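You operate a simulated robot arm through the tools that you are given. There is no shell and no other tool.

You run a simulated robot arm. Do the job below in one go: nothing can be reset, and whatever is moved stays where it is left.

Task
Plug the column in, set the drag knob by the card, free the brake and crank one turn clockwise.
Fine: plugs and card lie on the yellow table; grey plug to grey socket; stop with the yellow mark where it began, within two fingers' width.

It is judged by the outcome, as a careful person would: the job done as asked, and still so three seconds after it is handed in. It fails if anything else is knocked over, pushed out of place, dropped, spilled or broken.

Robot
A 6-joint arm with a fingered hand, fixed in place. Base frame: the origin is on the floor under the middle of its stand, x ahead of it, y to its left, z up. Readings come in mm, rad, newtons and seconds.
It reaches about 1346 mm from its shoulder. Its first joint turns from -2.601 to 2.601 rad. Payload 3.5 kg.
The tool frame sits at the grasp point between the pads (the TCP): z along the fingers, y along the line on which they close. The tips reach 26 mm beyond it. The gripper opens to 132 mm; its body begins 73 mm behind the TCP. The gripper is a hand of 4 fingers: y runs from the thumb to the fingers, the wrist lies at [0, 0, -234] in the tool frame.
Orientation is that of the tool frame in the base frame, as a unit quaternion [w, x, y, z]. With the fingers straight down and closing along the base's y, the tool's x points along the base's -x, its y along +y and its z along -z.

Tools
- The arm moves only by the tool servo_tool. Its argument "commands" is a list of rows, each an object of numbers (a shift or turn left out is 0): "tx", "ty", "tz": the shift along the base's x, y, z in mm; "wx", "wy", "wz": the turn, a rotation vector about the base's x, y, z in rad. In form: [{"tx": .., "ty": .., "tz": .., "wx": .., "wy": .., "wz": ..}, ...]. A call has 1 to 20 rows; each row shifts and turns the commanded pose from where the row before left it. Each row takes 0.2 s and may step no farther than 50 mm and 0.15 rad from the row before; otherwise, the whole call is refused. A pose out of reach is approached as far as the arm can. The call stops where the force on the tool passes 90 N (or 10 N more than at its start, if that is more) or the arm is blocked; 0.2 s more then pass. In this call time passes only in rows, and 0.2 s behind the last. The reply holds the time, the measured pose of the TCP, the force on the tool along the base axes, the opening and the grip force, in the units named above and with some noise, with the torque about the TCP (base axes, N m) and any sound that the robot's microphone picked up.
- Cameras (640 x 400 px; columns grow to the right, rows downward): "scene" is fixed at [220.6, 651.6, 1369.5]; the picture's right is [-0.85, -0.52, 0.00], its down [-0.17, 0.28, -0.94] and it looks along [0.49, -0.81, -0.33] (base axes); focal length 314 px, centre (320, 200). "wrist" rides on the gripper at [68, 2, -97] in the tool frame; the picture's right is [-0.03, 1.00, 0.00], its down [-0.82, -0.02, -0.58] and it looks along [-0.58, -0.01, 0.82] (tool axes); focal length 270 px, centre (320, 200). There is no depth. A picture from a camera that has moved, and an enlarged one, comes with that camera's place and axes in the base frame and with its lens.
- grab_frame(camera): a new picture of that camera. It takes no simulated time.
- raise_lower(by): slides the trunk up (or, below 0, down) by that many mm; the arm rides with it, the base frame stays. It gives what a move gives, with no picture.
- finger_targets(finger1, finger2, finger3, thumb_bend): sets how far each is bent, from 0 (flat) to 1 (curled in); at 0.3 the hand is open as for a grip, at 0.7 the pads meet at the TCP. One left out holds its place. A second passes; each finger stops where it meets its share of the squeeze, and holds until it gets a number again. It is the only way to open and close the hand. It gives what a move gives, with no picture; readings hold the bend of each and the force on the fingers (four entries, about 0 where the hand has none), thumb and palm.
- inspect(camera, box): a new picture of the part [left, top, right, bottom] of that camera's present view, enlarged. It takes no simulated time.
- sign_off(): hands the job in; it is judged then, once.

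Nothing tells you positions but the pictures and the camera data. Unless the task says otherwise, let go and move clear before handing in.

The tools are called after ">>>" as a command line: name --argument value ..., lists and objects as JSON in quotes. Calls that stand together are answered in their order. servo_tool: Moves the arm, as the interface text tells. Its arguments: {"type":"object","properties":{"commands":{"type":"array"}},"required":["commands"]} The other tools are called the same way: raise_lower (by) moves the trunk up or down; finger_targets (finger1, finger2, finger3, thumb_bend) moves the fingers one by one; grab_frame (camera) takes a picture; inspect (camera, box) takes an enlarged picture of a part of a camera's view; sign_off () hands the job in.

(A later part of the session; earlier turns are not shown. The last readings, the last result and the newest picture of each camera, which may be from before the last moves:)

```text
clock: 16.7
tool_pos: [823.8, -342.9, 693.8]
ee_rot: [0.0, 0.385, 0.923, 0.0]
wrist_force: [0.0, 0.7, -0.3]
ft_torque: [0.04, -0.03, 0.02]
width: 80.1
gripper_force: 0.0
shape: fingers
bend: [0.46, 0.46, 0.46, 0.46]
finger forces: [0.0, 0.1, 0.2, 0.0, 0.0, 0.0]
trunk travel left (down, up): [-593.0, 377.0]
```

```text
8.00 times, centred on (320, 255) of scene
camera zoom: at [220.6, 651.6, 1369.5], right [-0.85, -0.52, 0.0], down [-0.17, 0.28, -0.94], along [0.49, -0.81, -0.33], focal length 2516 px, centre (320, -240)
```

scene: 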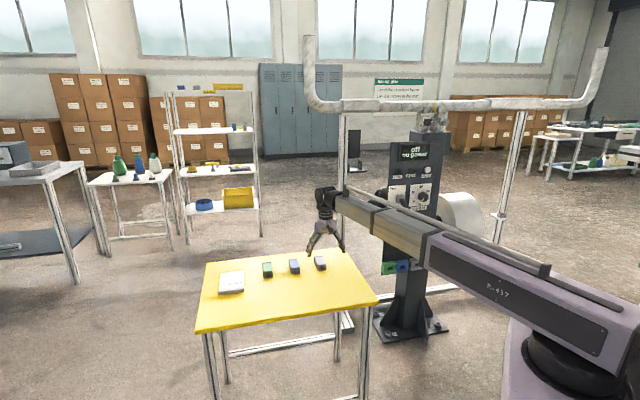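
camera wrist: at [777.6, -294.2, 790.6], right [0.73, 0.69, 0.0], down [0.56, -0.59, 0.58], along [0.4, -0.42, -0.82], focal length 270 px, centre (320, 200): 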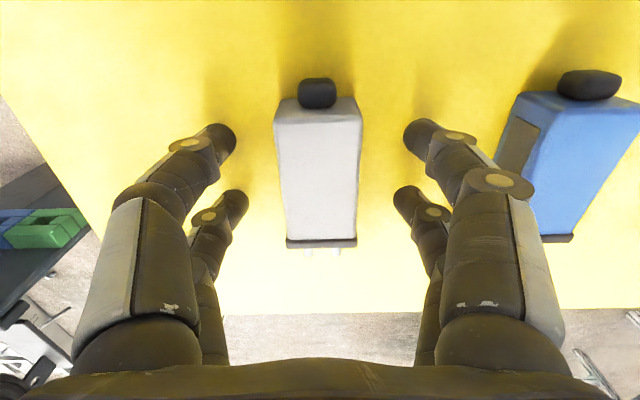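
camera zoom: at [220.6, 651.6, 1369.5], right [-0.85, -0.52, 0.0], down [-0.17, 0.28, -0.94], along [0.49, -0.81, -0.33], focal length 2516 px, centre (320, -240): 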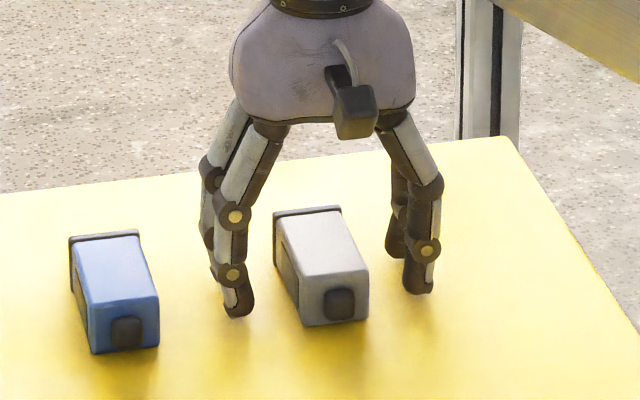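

The plug's top is confirmed at z≈684 and the tips are a few mm above the table. I'll lower 3 mm more and close the hand on the plug.

>>> raise_lower --by -3

>>> finger_targets --finger1 0.7 --finger2 0.7 --finger3 0.7 --thumb_bend 0.7

>>> grab_frame --camera "wrist"

>>> inspect --camera "scene" --box '[295, 230, 345, 280]'

```text
clock: 17.2
tool_pos: [823.4, -343.4, 692.6]
ee_rot: [0.0, 0.384, 0.923, 0.001]
wrist_force: [1.4, -0.9, 6.4]
ft_torque: [-0.23, 0.11, 0.04]
width: 80.1
gripper_force: 3.2
shape: fingers
bend: [0.46, 0.46, 0.46, 0.46]
finger forces: [0.5, 0.3, 3.8, 0.1, 1.6, 0.0]
trunk travel left (down, up): [-590.0, 380.0]
```

```text
clock: 18.2
tool_pos: [823.2, -343.0, 691.3]
ee_rot: [0.0, 0.384, 0.923, 0.0]
wrist_force: [-0.5, 0.2, -0.3]
ft_torque: [0.01, -0.01, 0.01]
width: 31.7
gripper_force: 17.1
shape: fingers
bend: [0.6, 0.61, 0.61, 0.64]
finger forces: [8.8, 8.2, 6.8, 0.0, 10.4, 0.1]
trunk travel left (down, up): [-590.0, 380.0]
```

```text
taken
camera wrist: at [777.6, -294.1, 787.6], right [0.73, 0.69, 0.0], down [0.56, -0.59, 0.58], along [0.4, -0.42, -0.82], focal length 270 px, centre (320, 200)
```

wrist: 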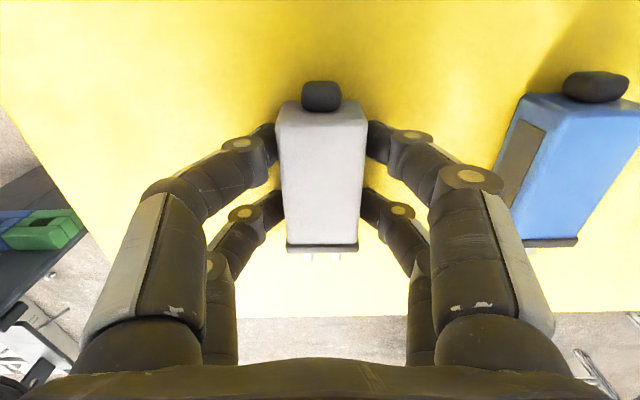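

```text
8.00 times, centred on (320, 255) of scene
camera zoom: at [220.6, 651.6, 1369.5], right [-0.85, -0.52, 0.0], down [-0.17, 0.28, -0.94], along [0.49, -0.81, -0.33], focal length 2516 px, centre (320, -240)
```

zoom: 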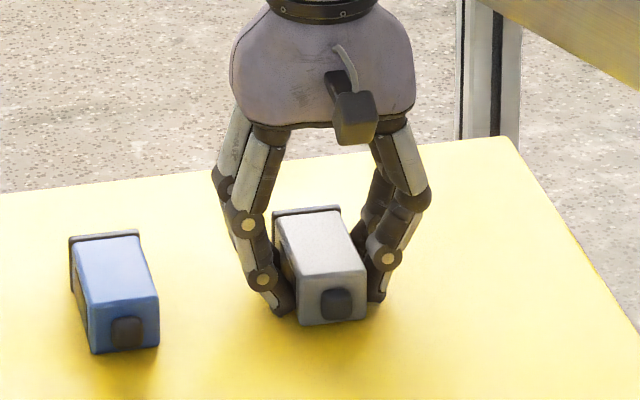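

All four pads hold the plug (about 17 N). Lifting it off the table.

>>> raise_lower --by 70

>>> grab_frame --camera "wrist"

>>> inspect --camera "scene" --box '[290, 200, 350, 270]'

```text
clock: 19.3
tool_pos: [824.2, -342.2, 761.9]
ee_rot: [0.0, 0.384, 0.923, 0.001]
wrist_force: [0.0, 0.1, -1.2]
ft_torque: [0.02, -0.01, -0.01]
width: 32.0
gripper_force: 16.9
shape: fingers
bend: [0.6, 0.61, 0.61, 0.64]
finger forces: [8.8, 8.1, 6.7, 0.0, 10.4, 0.1]
trunk travel left (down, up): [-660.0, 310.0]
```

```text
taken
camera wrist: at [777.7, -294.2, 857.5], right [0.73, 0.69, 0.0], down [0.56, -0.59, 0.58], along [0.4, -0.42, -0.82], focal length 270 px, centre (320, 200)
```

wrist: 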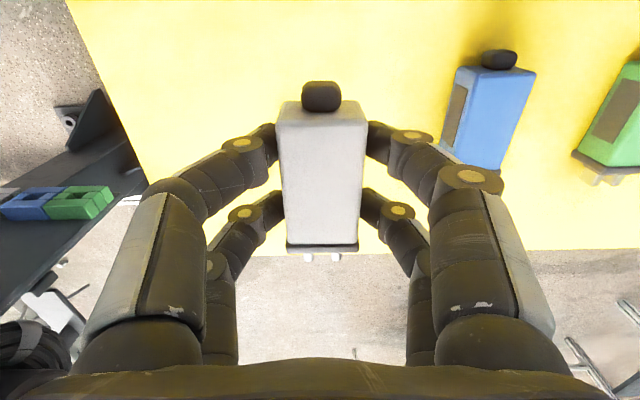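

```text
5.71 times, centred on (320, 235) of scene
camera zoom: at [220.6, 651.6, 1369.5], right [-0.85, -0.52, 0.0], down [-0.17, 0.28, -0.94], along [0.49, -0.81, -0.33], focal length 1797 px, centre (320, 0)
```

zoom: 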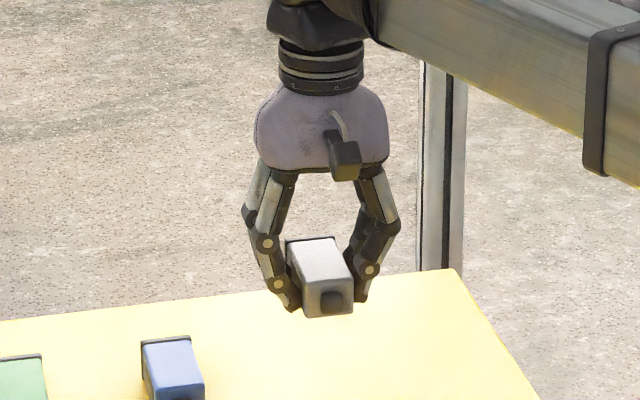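

The plug came up level. I'll zoom in to check its exact alignment in the hand.

>>> inspect --camera "wrist" --box '[250, 70, 400, 270]'

>>> inspect --camera "scene" --box '[310, 235, 340, 260]'

```text
2.00 times, centred on (325, 170) of wrist
camera zoom: at [777.7, -294.2, 857.5], right [0.73, 0.69, 0.0], down [0.56, -0.59, 0.58], along [0.4, -0.42, -0.82], focal length 541 px, centre (310, 260)
```

zoom: 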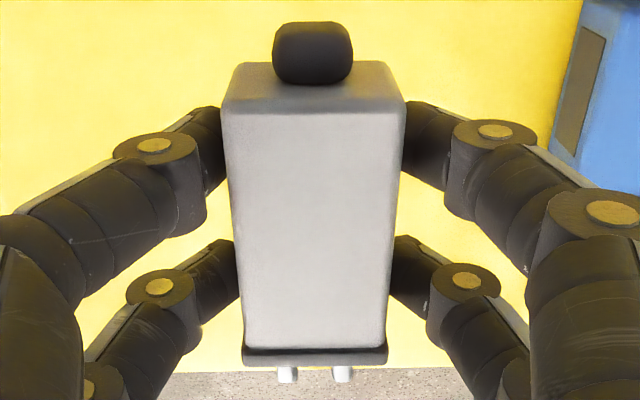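

```text
16.00 times, centred on (325, 248) of scene
camera zoom: at [220.6, 651.6, 1369.5], right [-0.85, -0.52, 0.0], down [-0.17, 0.28, -0.94], along [0.49, -0.81, -0.33], focal length 5032 px, centre (240, -560)
```

zoom: 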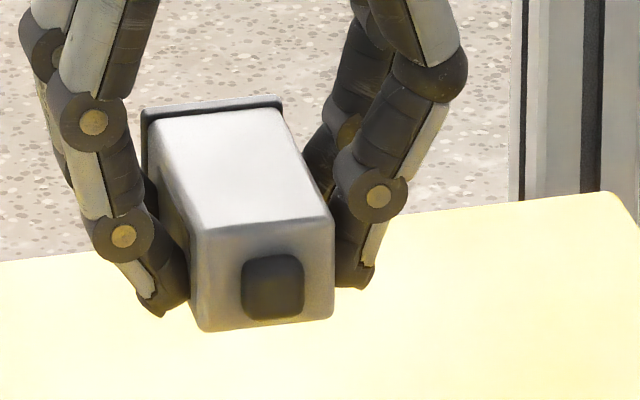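

The plug sits square in the hand within about 1°. I'll carry it sideways at a safe distance from the panel to line up with the grey socket.

>>> servo_tool --commands '[{"tx": -34.1, "ty": -34.1}, {"tx": -34.1, "ty": -34.1}, {"tx": -34.1, "ty": -34.1}, {"tx": -34.1, "ty": -34.1}, {"tx": -34.1, "ty": -34.1}, {"tx": -34.1, "ty": -34.1}, {"tx": -34.1, "ty": -34.1}, {"tx": -34.1, "ty": -34.1}, {"tx": -34.1, "ty": -34.1}, {"tx": -34.1, "ty": -34.1}, {"tx": -34.1, "ty": -34.1}, {"tx": -34.1, "ty": -34.1}]'

>>> grab_frame --camera "wrist"

>>> grab_frame --camera "scene"

```text
clock: 21.9
tool_pos: [414.5, -753.4, 761.9]
ee_rot: [0.001, 0.384, 0.923, 0.001]
wrist_force: [-0.5, -0.5, -1.1]
ft_torque: [-0.01, 0.0, 0.03]
width: 31.7
gripper_force: 17.1
shape: fingers
bend: [0.6, 0.61, 0.61, 0.65]
finger forces: [8.8, 8.1, 6.9, 0.1, 10.1, 0.1]
out of reach, approached as far as the arm can: row 7, 10
trunk travel left (down, up): [-660.0, 310.0]
```

```text
taken
camera wrist: at [367.5, -704.9, 857.5], right [0.73, 0.69, 0.0], down [0.56, -0.59, 0.58], along [0.4, -0.42, -0.82], focal length 270 px, centre (320, 200)
```

wrist: 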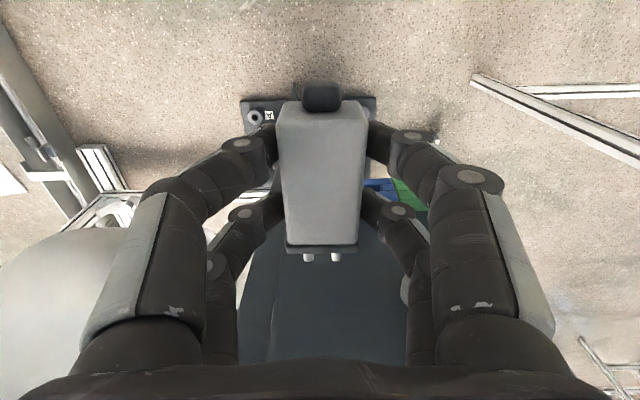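

```text
taken
```

scene: 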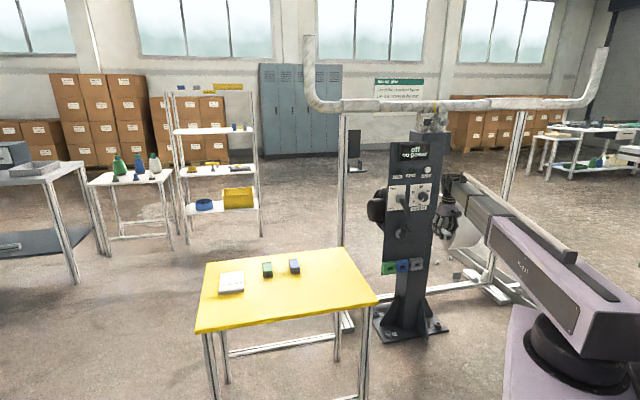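

I'm lined up with the grey socket in plan. Lowering the trunk so the plug's prongs come level with the socket opening.

>>> raise_lower --by -268

>>> servo_tool --commands '[{"tx": 2.2, "ty": 2.2}]'

>>> grab_frame --camera "wrist"

>>> inspect --camera "scene" --box '[370, 200, 490, 300]'

```text
clock: 24.6
tool_pos: [412.5, -754.5, 493.7]
ee_rot: [0.0, 0.385, 0.923, 0.0]
wrist_force: [0.1, -0.3, -1.2]
ft_torque: [0.0, 0.0, -0.01]
width: 31.5
gripper_force: 17.1
shape: fingers
bend: [0.6, 0.61, 0.61, 0.65]
finger forces: [8.8, 8.2, 6.8, 0.0, 10.1, 0.1]
trunk travel left (down, up): [-392.0, 578.0]
```

```text
clock: 25.1
tool_pos: [416.3, -752.0, 494.1]
ee_rot: [0.001, 0.384, 0.923, 0.001]
wrist_force: [-0.1, 0.8, -0.5]
ft_torque: [0.02, -0.01, 0.06]
width: 31.6
gripper_force: 16.7
shape: fingers
bend: [0.6, 0.61, 0.61, 0.65]
finger forces: [8.8, 8.1, 6.9, 0.0, 10.0, 0.1]
trunk travel left (down, up): [-392.0, 578.0]
```

```text
taken
camera wrist: at [369.3, -702.2, 589.5], right [0.73, 0.69, 0.0], down [0.56, -0.59, 0.58], along [0.4, -0.42, -0.82], focal length 270 px, centre (320, 200)
```

wrist: 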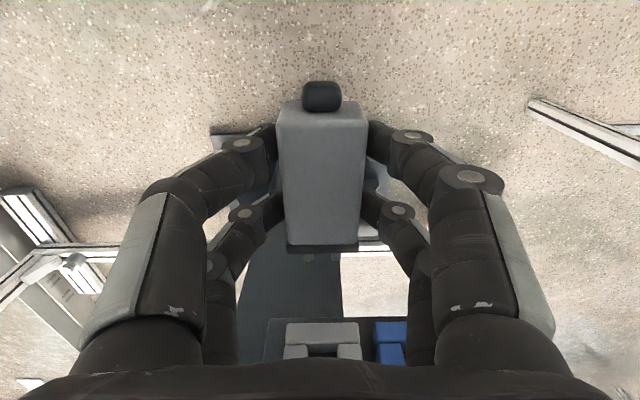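

```text
4.00 times, centred on (430, 250) of scene
camera zoom: at [220.6, 651.6, 1369.5], right [-0.85, -0.52, 0.0], down [-0.17, 0.28, -0.94], along [0.49, -0.81, -0.33], focal length 1258 px, centre (-120, 0)
```

zoom: 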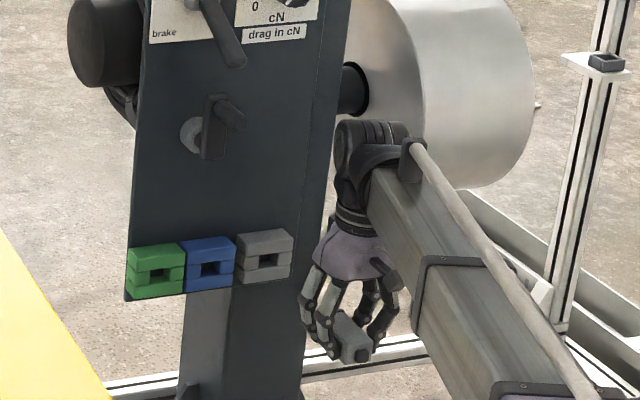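

The socket is visible just ahead of the plug. Zooming to check lateral alignment.

>>> inspect --camera "wrist" --box '[240, 240, 420, 375]'

>>> inspect --camera "scene" --box '[420, 250, 480, 300]'

```text
2.96 times, centred on (330, 308) of wrist
camera zoom: at [369.3, -702.2, 589.5], right [0.73, 0.69, 0.0], down [0.56, -0.59, 0.58], along [0.4, -0.42, -0.82], focal length 801 px, centre (290, -118)
```

zoom: 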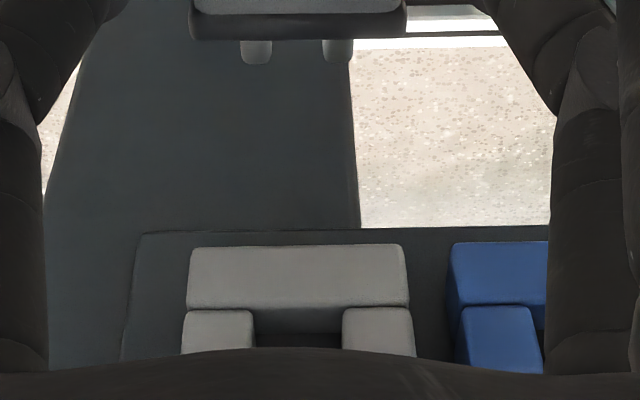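

```text
8.00 times, centred on (450, 275) of scene
camera zoom: at [220.6, 651.6, 1369.5], right [-0.85, -0.52, 0.0], down [-0.17, 0.28, -0.94], along [0.49, -0.81, -0.33], focal length 2516 px, centre (-720, -400)
```

zoom: 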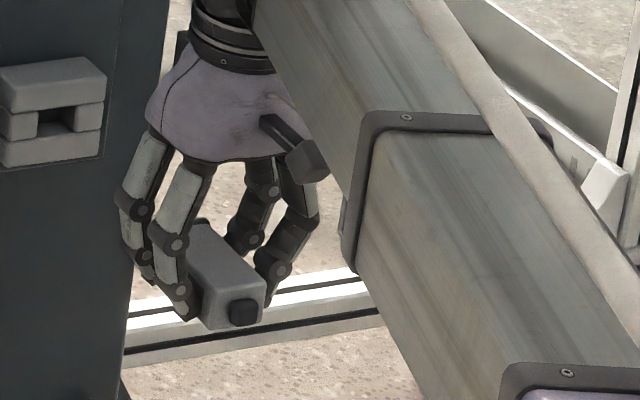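

The prongs and opening look nearly aligned. I'll advance 40 mm along the panel normal and track how the opening moves relative to the prongs.

>>> servo_tool --commands '[{"tx": 14.14, "ty": -14.14}, {"tx": 14.14, "ty": -14.14}]'

>>> inspect --camera "wrist" --box '[240, 240, 420, 375]'

>>> inspect --camera "scene" --box '[400, 230, 480, 300]'

```text
clock: 25.6
tool_pos: [443.0, -779.2, 492.8]
ee_rot: [0.0, 0.384, 0.923, 0.001]
wrist_force: [0.5, 0.7, -1.0]
ft_torque: [0.04, 0.0, -0.01]
width: 31.7
gripper_force: 17.6
shape: fingers
bend: [0.6, 0.61, 0.61, 0.65]
finger forces: [8.8, 8.2, 7.0, 0.0, 10.2, 0.0]
trunk travel left (down, up): [-392.0, 578.0]
```

```text
2.96 times, centred on (330, 308) of wrist
camera zoom: at [397.0, -731.0, 589.6], right [0.73, 0.69, 0.0], down [0.56, -0.59, 0.58], along [0.4, -0.42, -0.82], focal length 801 px, centre (290, -118)
```

zoom: 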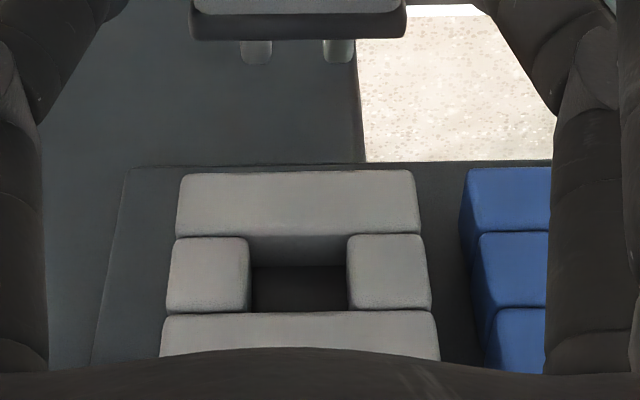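

```text
5.71 times, centred on (440, 265) of scene
camera zoom: at [220.6, 651.6, 1369.5], right [-0.85, -0.52, 0.0], down [-0.17, 0.28, -0.94], along [0.49, -0.81, -0.33], focal length 1797 px, centre (-366, -171)
```

zoom: 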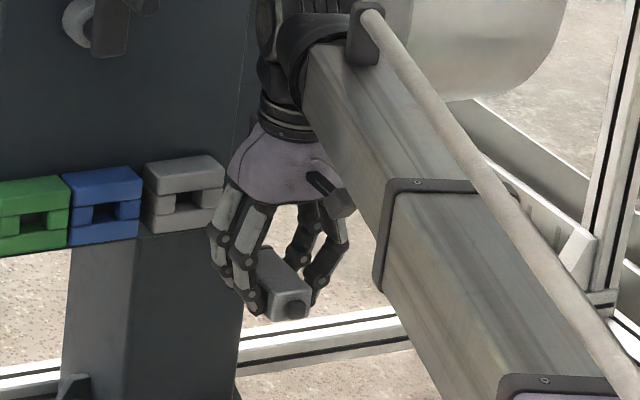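

The opening is about 26×21 mm and the prongs are within about 1 mm of its centre. I'll continue forward 60 mm and re-check.

>>> servo_tool --commands '[{"tx": 14.14, "ty": -14.14}, {"tx": 14.14, "ty": -14.14}, {"tx": 14.14, "ty": -14.14}]'

>>> inspect --camera "wrist" --box '[240, 210, 420, 345]'

>>> inspect --camera "scene" --box '[395, 235, 465, 290]'

```text
clock: 26.4
tool_pos: [486.2, -821.2, 493.8]
ee_rot: [0.0, 0.384, 0.923, 0.001]
wrist_force: [0.0, -0.1, -0.5]
ft_torque: [0.0, -0.01, 0.01]
width: 31.9
gripper_force: 16.9
shape: fingers
bend: [0.6, 0.61, 0.61, 0.65]
finger forces: [8.8, 8.2, 6.9, 0.0, 10.1, 0.0]
trunk travel left (down, up): [-392.0, 578.0]
```

```text
2.96 times, centred on (330, 278) of wrist
camera zoom: at [440.6, -772.3, 589.6], right [0.73, 0.69, 0.0], down [0.56, -0.59, 0.58], along [0.4, -0.42, -0.82], focal length 801 px, centre (290, -30)
```

zoom: 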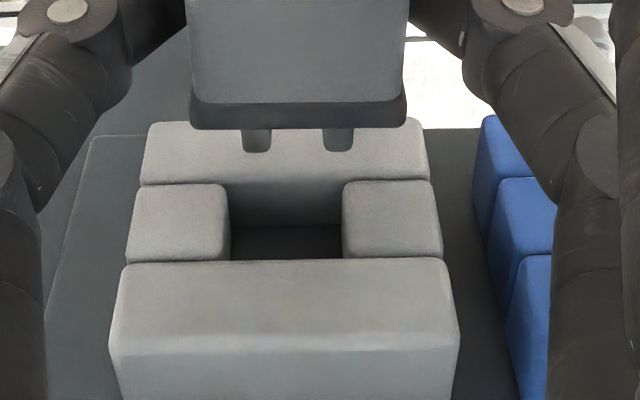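

```text
7.27 times, centred on (430, 262) of scene
camera zoom: at [220.6, 651.6, 1369.5], right [-0.85, -0.52, 0.0], down [-0.17, 0.28, -0.94], along [0.49, -0.81, -0.33], focal length 2287 px, centre (-480, -254)
```

zoom: 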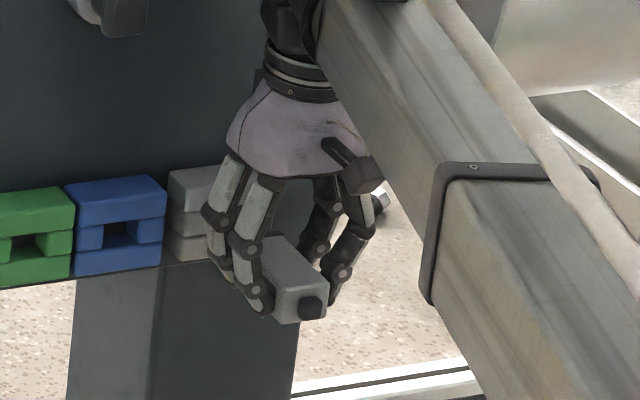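

The opening spans z≈462–483, matching the prong height, but the prongs sit about 3 mm to the right in this view. I'll shift sideways 3 mm and re-check.

>>> servo_tool --commands '[{"tx": -2.1, "ty": -2.1}]'

>>> inspect --camera "wrist" --box '[240, 210, 420, 345]'

```text
clock: 26.9
tool_pos: [484.8, -823.3, 494.1]
ee_rot: [0.0, 0.383, 0.924, 0.001]
wrist_force: [0.1, 0.0, -1.0]
ft_torque: [-0.01, 0.01, -0.01]
width: 31.9
gripper_force: 16.9
shape: fingers
bend: [0.6, 0.61, 0.61, 0.65]
finger forces: [8.8, 8.1, 6.8, 0.1, 10.1, 0.1]
trunk travel left (down, up): [-392.0, 578.0]
```

```text
2.96 times, centred on (330, 278) of wrist
camera zoom: at [438.7, -774.3, 589.5], right [0.73, 0.69, 0.0], down [0.56, -0.59, 0.58], along [0.4, -0.42, -0.82], focal length 801 px, centre (290, -30)
```

zoom: 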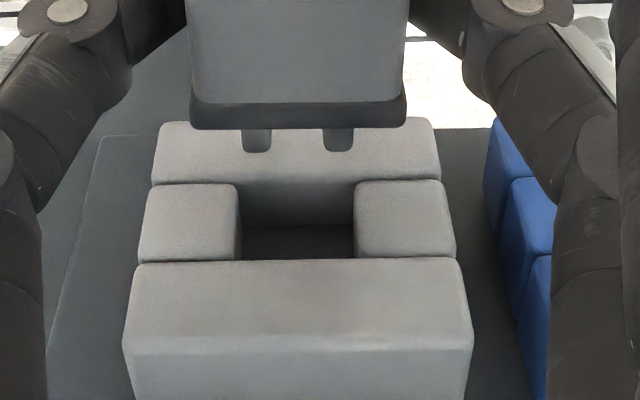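

Nicely centred now. Advancing 22 mm to just before the opening, then another look.

>>> servo_tool --commands '[{"tx": 7.5, "ty": -8.1}, {"tx": 7.6, "ty": -8.0}]'

>>> inspect --camera "wrist" --box '[240, 210, 420, 345]'

>>> inspect --camera "scene" --box '[395, 235, 465, 290]'

```text
clock: 27.4
tool_pos: [500.6, -839.9, 494.8]
ee_rot: [0.0, 0.384, 0.923, 0.0]
wrist_force: [0.3, -0.2, -1.2]
ft_torque: [0.01, 0.0, 0.0]
width: 31.6
gripper_force: 16.6
shape: fingers
bend: [0.6, 0.61, 0.61, 0.65]
finger forces: [8.8, 8.2, 6.9, 0.0, 10.0, 0.1]
trunk travel left (down, up): [-392.0, 578.0]
```

```text
2.96 times, centred on (330, 278) of wrist
camera zoom: at [453.4, -791.4, 589.6], right [0.73, 0.69, 0.0], down [0.56, -0.59, 0.58], along [0.4, -0.42, -0.82], focal length 801 px, centre (290, -30)
```

zoom: 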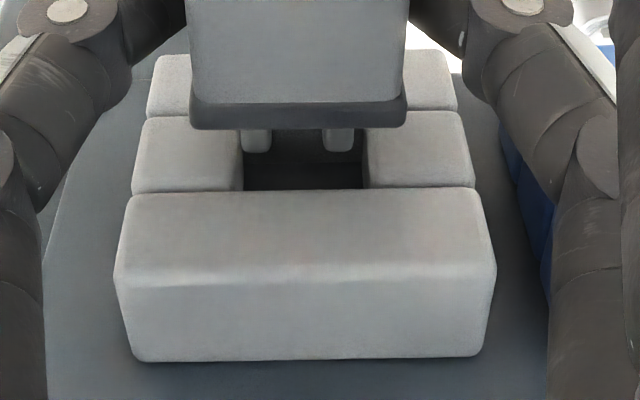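

```text
7.27 times, centred on (430, 262) of scene
camera zoom: at [220.6, 651.6, 1369.5], right [-0.85, -0.52, 0.0], down [-0.17, 0.28, -0.94], along [0.49, -0.81, -0.33], focal length 2287 px, centre (-480, -254)
```

zoom: 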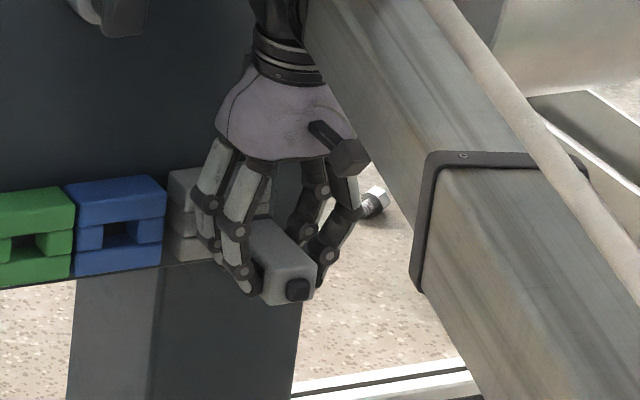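

The prongs are right at the mouth, about 1 mm left of centre now. I'll correct 1 mm and enter in small steps while watching the force.

>>> servo_tool --commands '[{"tx": 0.7, "ty": 0.7}]'

>>> inspect --camera "wrist" --box '[270, 230, 390, 320]'

```text
clock: 27.9
tool_pos: [500.5, -839.6, 493.9]
ee_rot: [0.001, 0.384, 0.923, 0.001]
wrist_force: [-1.1, 0.0, -0.5]
ft_torque: [0.0, -0.01, -0.01]
width: 31.7
gripper_force: 17.2
shape: fingers
bend: [0.6, 0.61, 0.61, 0.65]
finger forces: [8.8, 8.2, 6.9, 0.0, 10.1, 0.0]
trunk travel left (down, up): [-392.0, 578.0]
```

```text
4.44 times, centred on (330, 275) of wrist
camera zoom: at [453.9, -790.3, 589.5], right [0.73, 0.69, 0.0], down [0.56, -0.59, 0.58], along [0.4, -0.42, -0.82], focal length 1201 px, centre (276, -133)
```

zoom: 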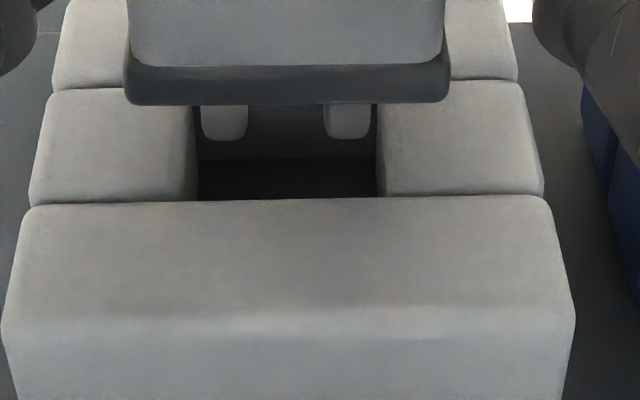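

Centred. Entering now in small steps.

>>> servo_tool --commands '[{"tx": 2.83, "ty": -2.83}, {"tx": 2.83, "ty": -2.83}]'

>>> inspect --camera "wrist" --box '[270, 220, 390, 310]'

```text
clock: 28.4
tool_pos: [505.7, -844.7, 494.4]
ee_rot: [0.001, 0.385, 0.923, 0.0]
wrist_force: [-0.4, 0.0, -0.9]
ft_torque: [0.01, 0.04, 0.0]
width: 31.8
gripper_force: 17.2
shape: fingers
bend: [0.6, 0.61, 0.61, 0.65]
finger forces: [8.8, 8.2, 6.9, 0.0, 10.0, 0.0]
trunk travel left (down, up): [-392.0, 578.0]
```

```text
4.44 times, centred on (330, 265) of wrist
camera zoom: at [459.9, -796.3, 589.5], right [0.73, 0.69, 0.0], down [0.56, -0.59, 0.58], along [0.4, -0.42, -0.82], focal length 1201 px, centre (276, -89)
```

zoom: 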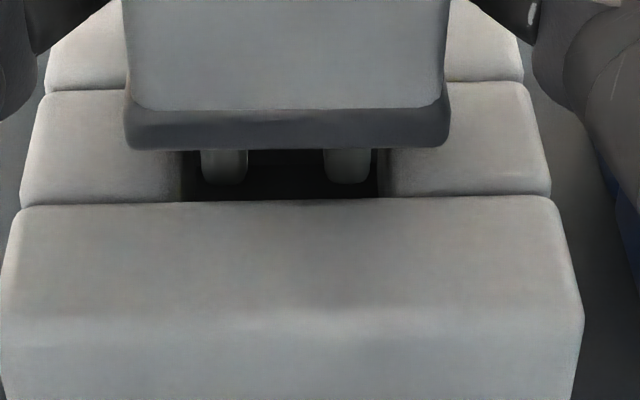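

>>> servo_tool --commands '[{"tx": 2.6, "ty": -3.0}, {"tx": 2.7, "ty": -2.9}]'

>>> inspect --camera "wrist" --box '[270, 210, 390, 300]'

```text
clock: 29.1
tool_pos: [510.9, -851.6, 493.4]
ee_rot: [0.0, 0.385, 0.923, 0.001]
wrist_force: [-0.2, 0.6, -2.8]
ft_torque: [0.03, -0.01, -0.01]
width: 31.6
gripper_force: 17.1
shape: fingers
bend: [0.6, 0.61, 0.61, 0.65]
finger forces: [8.9, 8.1, 6.8, 0.1, 10.2, 0.1]
trunk travel left (down, up): [-392.0, 578.0]
```

```text
4.44 times, centred on (330, 255) of wrist
camera zoom: at [464.6, -802.5, 589.5], right [0.73, 0.69, 0.0], down [0.56, -0.59, 0.58], along [0.4, -0.42, -0.82], focal length 1201 px, centre (276, -44)
```

zoom: 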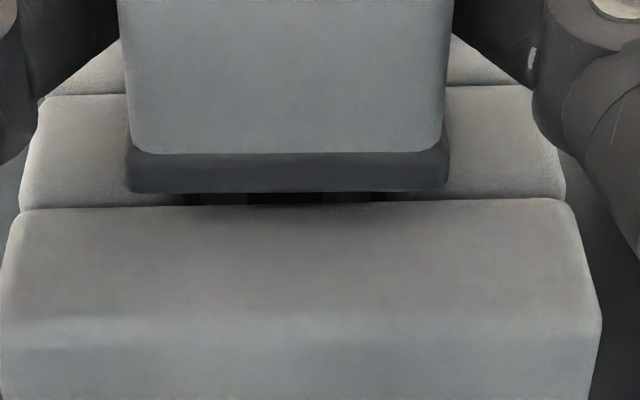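

Prongs are entering with little resistance. Continuing a few mm at a time.

>>> servo_tool --commands '[{"tx": 2.1, "ty": -1.8}, {"tx": 1.9, "ty": -1.7}]'

>>> inspect --camera "wrist" --box '[270, 210, 390, 300]'

>>> inspect --camera "scene" --box '[370, 135, 470, 290]'

```text
clock: 29.6
tool_pos: [513.3, -853.4, 492.6]
ee_rot: [-0.001, 0.384, 0.923, 0.002]
wrist_force: [-5.5, 5.5, -4.1]
ft_torque: [0.11, 0.15, 0.03]
width: 31.8
gripper_force: 17.1
shape: fingers
bend: [0.6, 0.61, 0.61, 0.65]
finger forces: [8.7, 7.9, 6.8, 0.1, 10.2, 0.0]
trunk travel left (down, up): [-392.0, 578.0]
```

```text
4.44 times, centred on (330, 255) of wrist
camera zoom: at [467.7, -805.3, 589.7], right [0.73, 0.69, 0.0], down [0.56, -0.6, 0.58], along [0.4, -0.42, -0.82], focal length 1201 px, centre (276, -44)
```

zoom: 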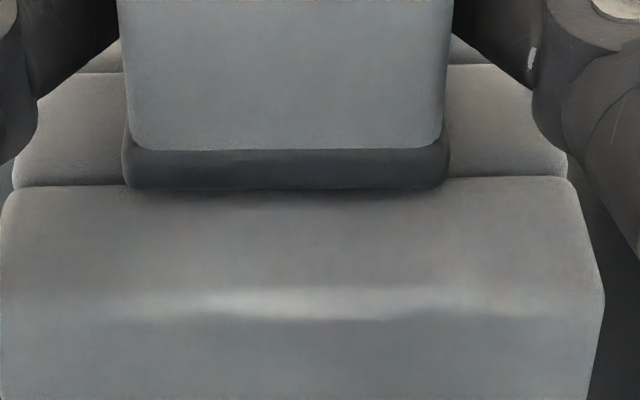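

```text
2.58 times, centred on (420, 212) of scene
camera zoom: at [220.6, 651.6, 1369.5], right [-0.85, -0.52, 0.0], down [-0.17, 0.28, -0.94], along [0.49, -0.81, -0.33], focal length 812 px, centre (62, 168)
```

zoom: 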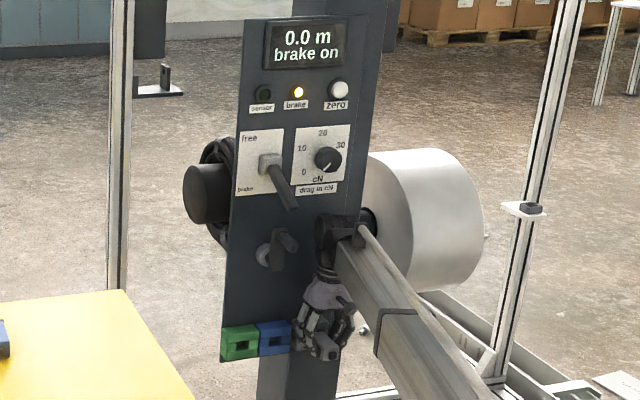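

The display now reads "0.0 m / brake on", so the column has power. I'll press a little more to seat the plug fully.

>>> servo_tool --commands '[{"tx": 1.4, "ty": -1.4}, {"tx": 1.4, "ty": -1.4}]'

>>> inspect --camera "wrist" --box '[250, 70, 400, 270]'

>>> inspect --camera "wrist" --box '[270, 210, 390, 300]'

```text
clock: 30.2
tool_pos: [516.7, -857.0, 493.7]
ee_rot: [-0.001, 0.384, 0.923, 0.001]
wrist_force: [-16.2, 12.6, -6.0]
ft_torque: [0.26, 0.32, 0.09]
width: 31.7
gripper_force: 16.4
shape: fingers
bend: [0.6, 0.61, 0.61, 0.64]
finger forces: [8.2, 7.6, 7.3, 0.0, 10.4, 0.0]
trunk travel left (down, up): [-392.0, 578.0]
```

```text
2.00 times, centred on (325, 170) of wrist
camera zoom: at [470.3, -807.7, 589.9], right [0.73, 0.69, 0.0], down [0.56, -0.6, 0.57], along [0.4, -0.42, -0.82], focal length 541 px, centre (310, 260)
```

zoom: 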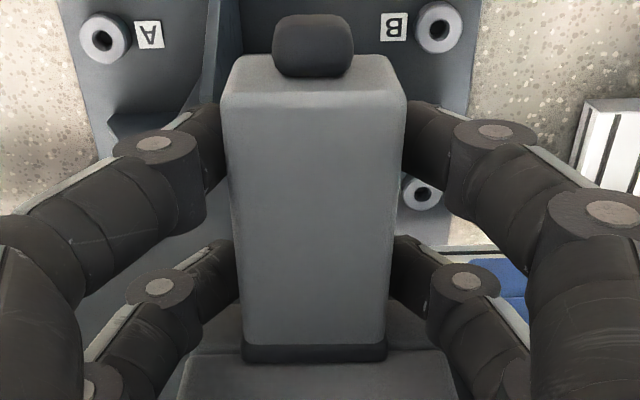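

```text
4.44 times, centred on (330, 255) of wrist
camera zoom: at [470.3, -807.7, 589.9], right [0.73, 0.69, 0.0], down [0.56, -0.6, 0.57], along [0.4, -0.42, -0.82], focal length 1201 px, centre (276, -44)
```

zoom: 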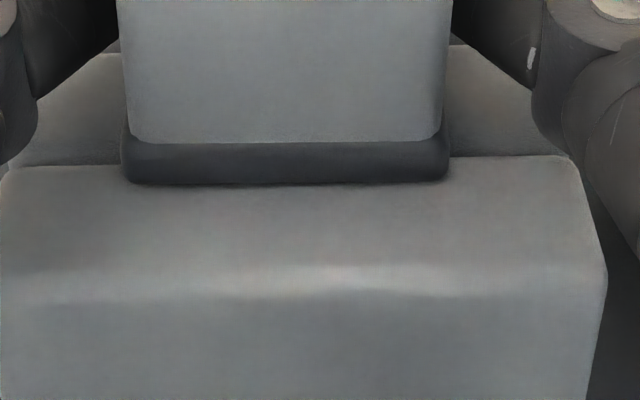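

The flange looks seated against the socket (about 20 N at the stop). I'll release the plug, back straight away and inspect it.

>>> servo_tool --commands '[{"tx": -0.7, "ty": 0.7}]'

>>> finger_targets --finger1 0.5 --finger2 0.5 --finger3 0.5 --thumb_bend 0.5

>>> inspect --camera "wrist" --box '[250, 70, 400, 270]'

>>> inspect --camera "scene" --box '[370, 135, 470, 290]'

```text
clock: 30.6
tool_pos: [516.1, -856.0, 493.4]
ee_rot: [0.0, 0.385, 0.923, 0.002]
wrist_force: [-14.3, 10.2, -3.9]
ft_torque: [0.24, 0.35, 0.08]
width: 31.8
gripper_force: 16.7
shape: fingers
bend: [0.6, 0.61, 0.61, 0.64]
finger forces: [8.0, 7.2, 7.9, 0.1, 11.0, 0.0]
trunk travel left (down, up): [-392.0, 578.0]
```

```text
clock: 31.6
tool_pos: [517.6, -856.0, 493.5]
ee_rot: [0.001, 0.384, 0.923, 0.0]
wrist_force: [0.5, 0.3, 0.0]
ft_torque: [0.01, 0.01, 0.01]
width: 65.3
gripper_force: 0.0
shape: fingers
bend: [0.5, 0.5, 0.5, 0.5]
finger forces: [0.0, 0.1, 0.1, 0.1, 0.1, 0.0]
trunk travel left (down, up): [-392.0, 578.0]
```

```text
2.00 times, centred on (325, 170) of wrist
camera zoom: at [470.7, -807.5, 589.6], right [0.73, 0.69, 0.0], down [0.56, -0.59, 0.58], along [0.4, -0.42, -0.82], focal length 541 px, centre (310, 260)
```

zoom: 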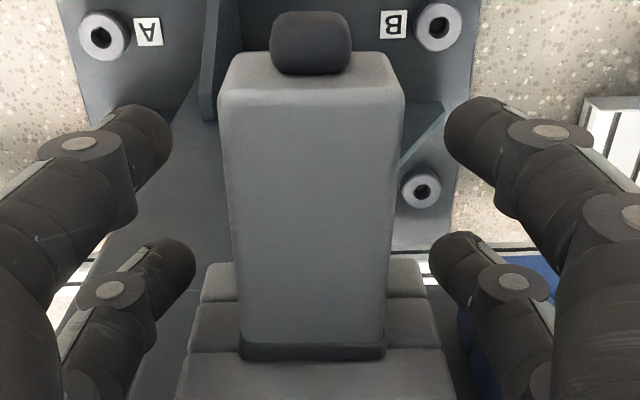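

```text
2.58 times, centred on (420, 212) of scene
camera zoom: at [220.6, 651.6, 1369.5], right [-0.85, -0.52, 0.0], down [-0.17, 0.28, -0.94], along [0.49, -0.81, -0.33], focal length 812 px, centre (62, 168)
```

zoom: 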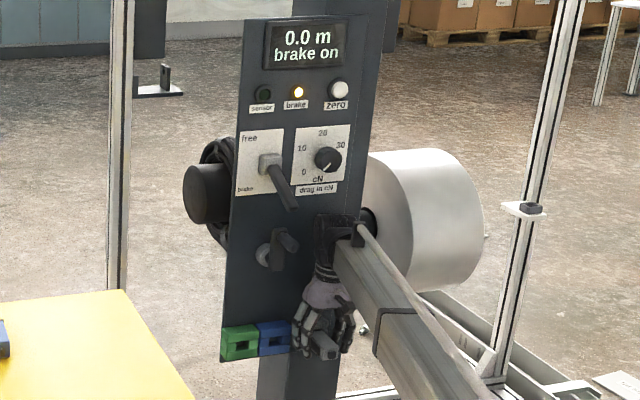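

The plug stays in and the power stays on. Backing straight away from it.

>>> servo_tool --commands '[{"tx": -14.1, "ty": 14.1}, {"tx": -21.2, "ty": 21.2}, {"tx": -28.3, "ty": 28.3}, {"tx": -28.3, "ty": 28.3}]'

>>> grab_frame --camera "wrist"

>>> inspect --camera "scene" --box '[390, 235, 450, 290]'

```text
clock: 32.6
tool_pos: [424.3, -762.8, 492.9]
ee_rot: [0.0, 0.383, 0.924, 0.001]
wrist_force: [0.0, 0.1, -0.6]
ft_torque: [0.04, 0.0, -0.01]
width: 65.4
gripper_force: 0.1
shape: fingers
bend: [0.5, 0.5, 0.5, 0.5]
finger forces: [0.0, 0.0, 0.0, 0.0, 0.0, 0.0]
trunk travel left (down, up): [-392.0, 578.0]
```

```text
taken
camera wrist: at [378.3, -714.4, 589.4], right [0.73, 0.69, 0.0], down [0.56, -0.59, 0.58], along [0.4, -0.42, -0.82], focal length 270 px, centre (320, 200)
```

wrist: 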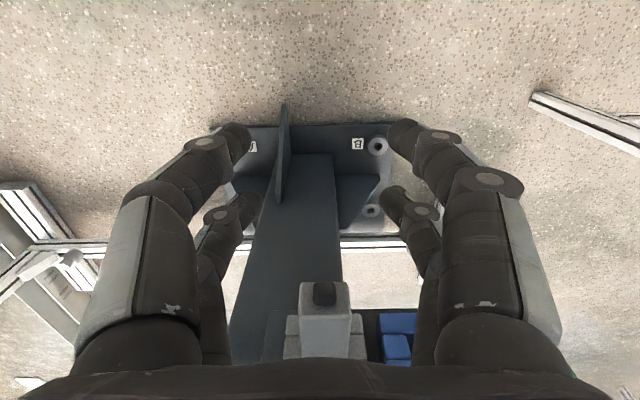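

```text
7.27 times, centred on (420, 262) of scene
camera zoom: at [220.6, 651.6, 1369.5], right [-0.85, -0.52, 0.0], down [-0.17, 0.28, -0.94], along [0.49, -0.81, -0.33], focal length 2287 px, centre (-407, -254)
```

zoom: 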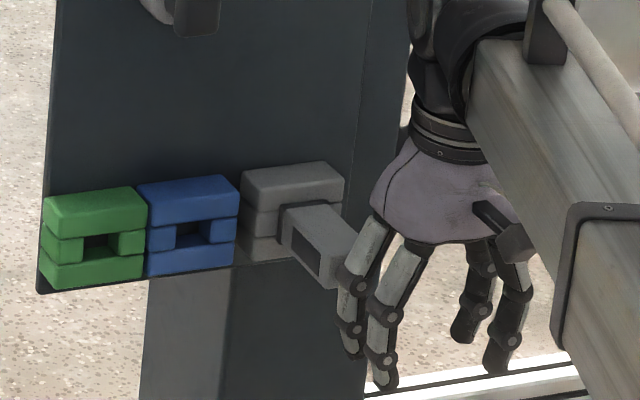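

The plug is in. Next is the drag knob: I'll raise the trunk to knob height, then back off while pitching the hand to horizontal so it points at the panel.

>>> raise_lower --by 137

>>> servo_tool --commands '[{"tx": 12.4, "ty": -12.4, "tz": 2.0, "wx": -0.0926, "wy": -0.0926}, {"tx": 12.0, "ty": -12.0, "tz": 6.0, "wx": -0.0926, "wy": -0.0926}, {"tx": 11.3, "ty": -11.3, "tz": 9.8, "wx": -0.0926, "wy": -0.0926}, {"tx": 10.2, "ty": -10.2, "tz": 13.5, "wx": -0.0926, "wy": -0.0926}, {"tx": 8.8, "ty": -8.8, "tz": 17.0, "wx": -0.0926, "wy": -0.0926}, {"tx": 7.1, "ty": -7.1, "tz": 20.2, "wx": -0.0926, "wy": -0.0926}]'

>>> grab_frame --camera "wrist"

>>> grab_frame --camera "scene"

```text
clock: 34.3
tool_pos: [424.7, -763.3, 631.2]
ee_rot: [0.0, 0.384, 0.923, 0.0]
wrist_force: [-0.3, 0.0, 0.2]
ft_torque: [-0.02, -0.02, -0.01]
width: 65.2
gripper_force: 0.0
shape: fingers
bend: [0.5, 0.5, 0.5, 0.5]
finger forces: [0.1, 0.0, 0.0, 0.0, 0.0, 0.0]
trunk travel left (down, up): [-529.0, 441.0]
```

```text
clock: 35.7
tool_pos: [487.2, -826.0, 699.9]
ee_rot: [0.356, 0.353, 0.853, -0.146]
wrist_force: [0.0, 0.2, 0.8]
ft_torque: [-0.02, 0.01, -0.02]
width: 65.1
gripper_force: 0.1
shape: fingers
bend: [0.5, 0.5, 0.5, 0.5]
finger forces: [0.0, 0.0, 0.0, 0.1, 0.0, 0.0]
trunk travel left (down, up): [-529.0, 441.0]
```

```text
taken
camera wrist: at [406.5, -742.6, 718.4], right [0.72, 0.69, 0.02], down [0.1, -0.13, 0.99], along [0.69, -0.71, -0.17], focal length 270 px, centre (320, 200)
```

wrist: 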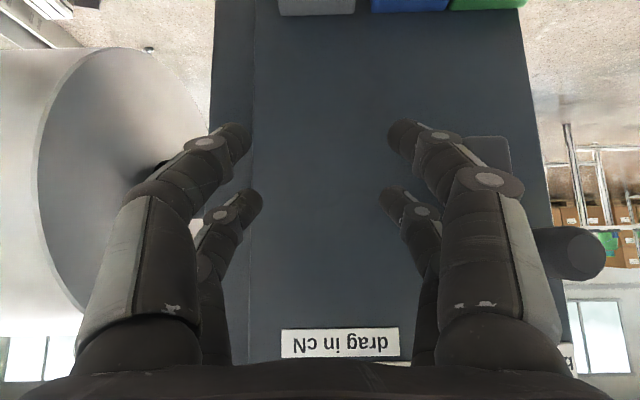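

```text
taken
```

scene: 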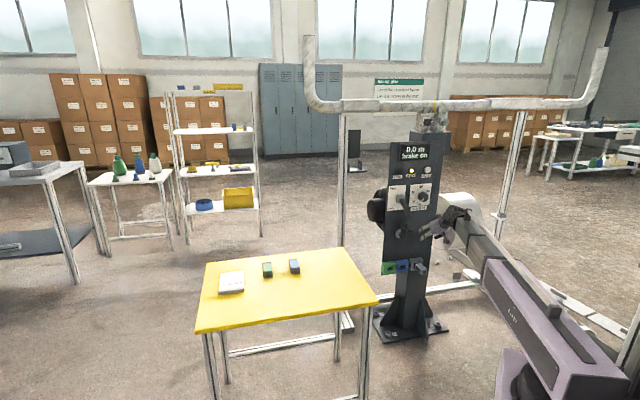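

Halfway there and clear of the crank. Continuing to horizontal.

>>> servo_tool --commands '[{"tx": 0, "ty": 0, "tz": 23, "wx": -0.0926, "wy": -0.0926}, {"tx": -2.1, "ty": 2.1, "tz": 25.5, "wx": -0.0926, "wy": -0.0926}, {"tx": -4.2, "ty": 4.2, "tz": 27.4, "wx": -0.0926, "wy": -0.0926}, {"tx": -6.4, "ty": 6.4, "tz": 29, "wx": -0.0926, "wy": -0.0926}, {"tx": -8.5, "ty": 8.5, "tz": 30, "wx": -0.0926, "wy": -0.0926}, {"tx": -10.6, "ty": 10.6, "tz": 30.5, "wx": -0.0926, "wy": -0.0926}]'

>>> grab_frame --camera "wrist"

>>> grab_frame --camera "scene"

```text
clock: 37.1
tool_pos: [457.4, -793.5, 852.9]
ee_rot: [0.641, 0.287, 0.664, -0.258]
wrist_force: [-0.1, -0.3, -0.3]
ft_torque: [0.0, -0.03, 0.0]
width: 65.3
gripper_force: 0.0
shape: fingers
bend: [0.5, 0.5, 0.5, 0.5]
finger forces: [0.0, 0.1, 0.0, 0.0, 0.1, 0.0]
out of reach, approached as far as the arm can: row 6
trunk travel left (down, up): [-529.0, 441.0]
```

```text
taken
camera wrist: at [390.9, -720.3, 788.8], right [0.71, 0.7, 0.05], down [-0.41, 0.36, 0.84], along [0.57, -0.62, 0.54], focal length 270 px, centre (320, 200)
```

wrist: 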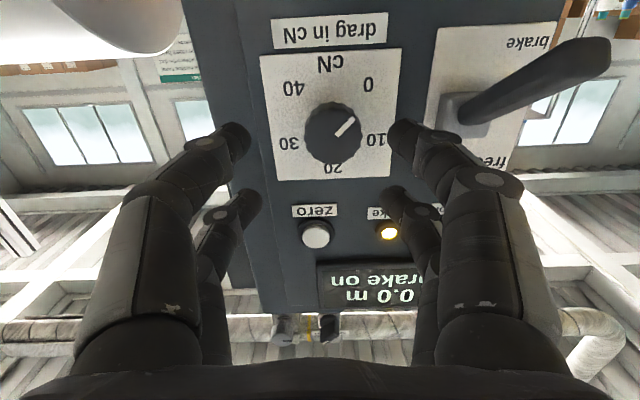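

```text
taken
```

scene: 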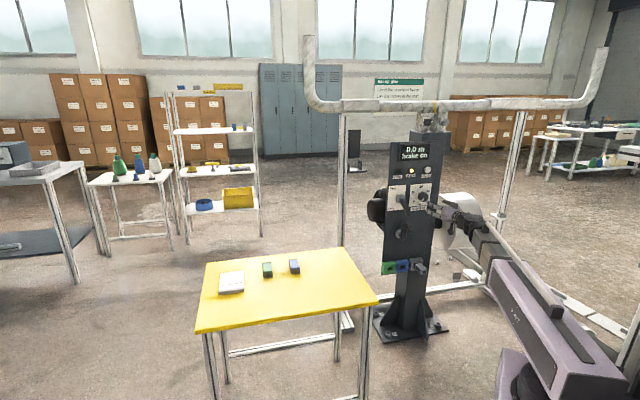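

The hand points at the knob (2.7° below level, which is fine). I'll raise slightly to knob height and pre-roll the hand about −101° so I can then turn the knob +202° in a single stroke.

>>> raise_lower --by 10.5

>>> servo_tool --commands '[{"wx": -0.1037, "wy": 0.1048, "wz": 0.0069}, {"wx": -0.1037, "wy": 0.1048, "wz": 0.0069}, {"wx": -0.1037, "wy": 0.1048, "wz": 0.0069}, {"wx": -0.1037, "wy": 0.1048, "wz": 0.0069}, {"wx": -0.1037, "wy": 0.1048, "wz": 0.0069}, {"wx": -0.1037, "wy": 0.1048, "wz": 0.0069}]'

>>> grab_frame --camera "wrist"

```text
clock: 37.7
tool_pos: [457.4, -793.0, 864.2]
ee_rot: [0.64, 0.287, 0.664, -0.259]
wrist_force: [-0.6, 0.4, -0.5]
ft_torque: [0.01, 0.0, 0.0]
width: 65.5
gripper_force: 0.1
shape: fingers
bend: [0.5, 0.5, 0.5, 0.5]
finger forces: [0.0, 0.1, 0.0, 0.0, 0.0, 0.1]
trunk travel left (down, up): [-540.0, 430.0]
```

```text
clock: 39.1
tool_pos: [541.2, -750.2, 847.5]
ee_rot: [0.422, 0.036, 0.747, -0.513]
wrist_force: [-9.3, 0.9, 3.3]
ft_torque: [-0.04, 0.2, 0.06]
width: 63.6
gripper_force: 6.2
shape: fingers
bend: [0.51, 0.57, 0.5, 0.5]
finger forces: [5.9, 6.8, 0.1, 0.0, 0.0, 0.0]
out of reach, approached as far as the arm can: row 1, 2, 3, 4, 5, 6
trunk travel left (down, up): [-540.0, 430.0]
```

```text
taken
camera wrist: at [440.8, -699.0, 811.5], right [0.5, 0.48, -0.72], down [0.17, 0.76, 0.63], along [0.85, -0.44, 0.3], focal length 270 px, centre (320, 200)
```

wrist: 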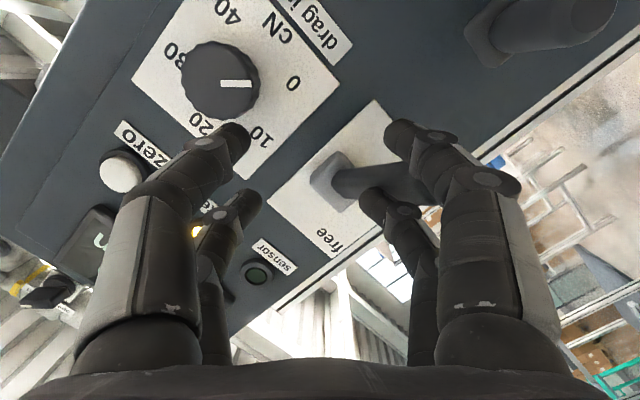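

The roll in that direction hit a joint limit and the hand drifted, so fingers 1 and 2 now lightly touch the brake lever. I'll check before backing off.

>>> inspect --camera "scene" --box '[370, 130, 470, 240]'

>>> inspect --camera "wrist" --box '[250, 80, 450, 280]'

```text
3.64 times, centred on (420, 185) of scene
camera zoom: at [220.6, 651.6, 1369.5], right [-0.85, -0.52, 0.0], down [-0.17, 0.28, -0.94], along [0.49, -0.81, -0.33], focal length 1144 px, centre (-44, 254)
```

zoom: 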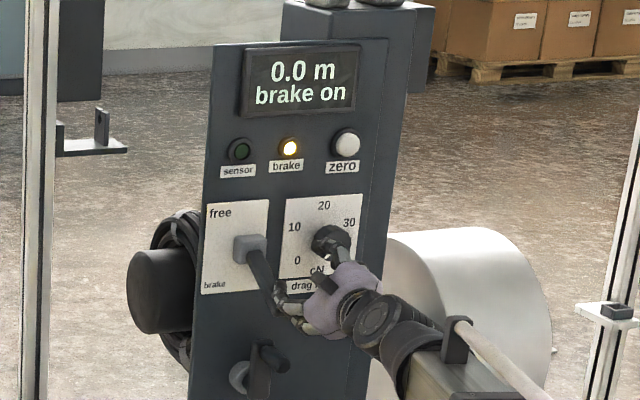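

```text
2.00 times, centred on (350, 180) of wrist
camera zoom: at [440.8, -699.0, 811.5], right [0.5, 0.48, -0.72], down [0.17, 0.76, 0.63], along [0.85, -0.44, 0.3], focal length 541 px, centre (260, 240)
```

zoom: 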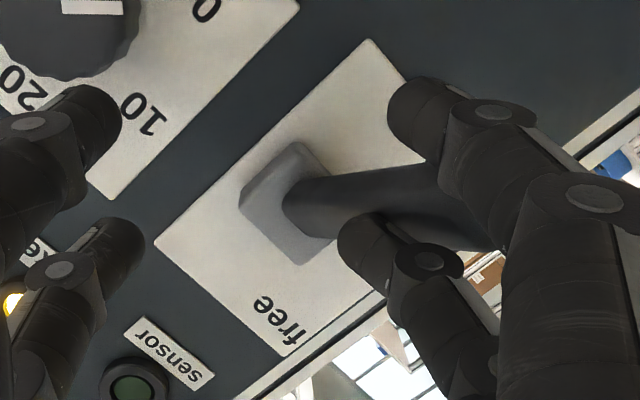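

The lever hasn't moved; it just sits between fingers 1 and 2, and the display is unchanged. Retreating straight out along the fingers.

>>> servo_tool --commands '[{"tx": -12, "ty": 15}, {"tx": -12, "ty": 15}, {"tx": -12, "ty": 15}, {"tx": -14, "ty": 14}, {"tx": -14, "ty": 14}]'

>>> grab_frame --camera "wrist"

>>> inspect --camera "scene" --box '[370, 130, 470, 240]'

```text
clock: 40.3
tool_pos: [509.9, -655.4, 848.8]
ee_rot: [0.431, 0.027, 0.744, -0.509]
wrist_force: [0.4, 0.9, 0.7]
ft_torque: [0.04, 0.02, -0.03]
width: 65.8
gripper_force: 0.0
shape: fingers
bend: [0.5, 0.5, 0.5, 0.5]
finger forces: [0.0, 0.0, 0.0, 0.0, 0.0, 0.1]
out of reach, approached as far as the arm can: row 1, 2, 3, 4
trunk travel left (down, up): [-540.0, 430.0]
```

```text
taken
camera wrist: at [408.9, -607.0, 812.0], right [0.5, 0.49, -0.72], down [0.15, 0.77, 0.62], along [0.86, -0.42, 0.31], focal length 270 px, centre (320, 200)
```

wrist: 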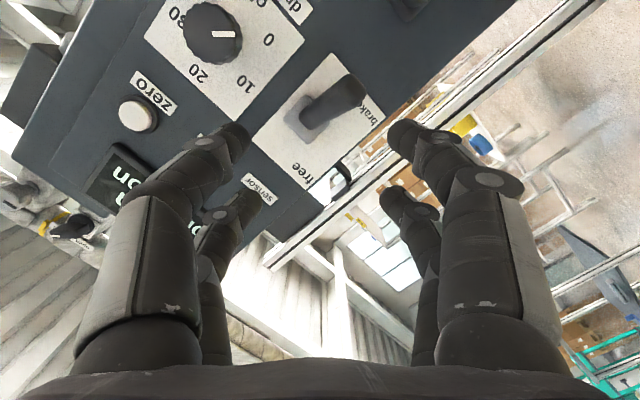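

```text
3.64 times, centred on (420, 185) of scene
camera zoom: at [220.6, 651.6, 1369.5], right [-0.85, -0.52, 0.0], down [-0.17, 0.28, -0.94], along [0.49, -0.81, -0.33], focal length 1144 px, centre (-44, 254)
```

zoom: 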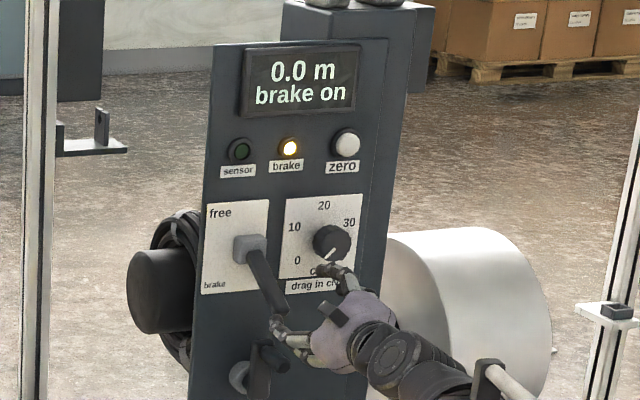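

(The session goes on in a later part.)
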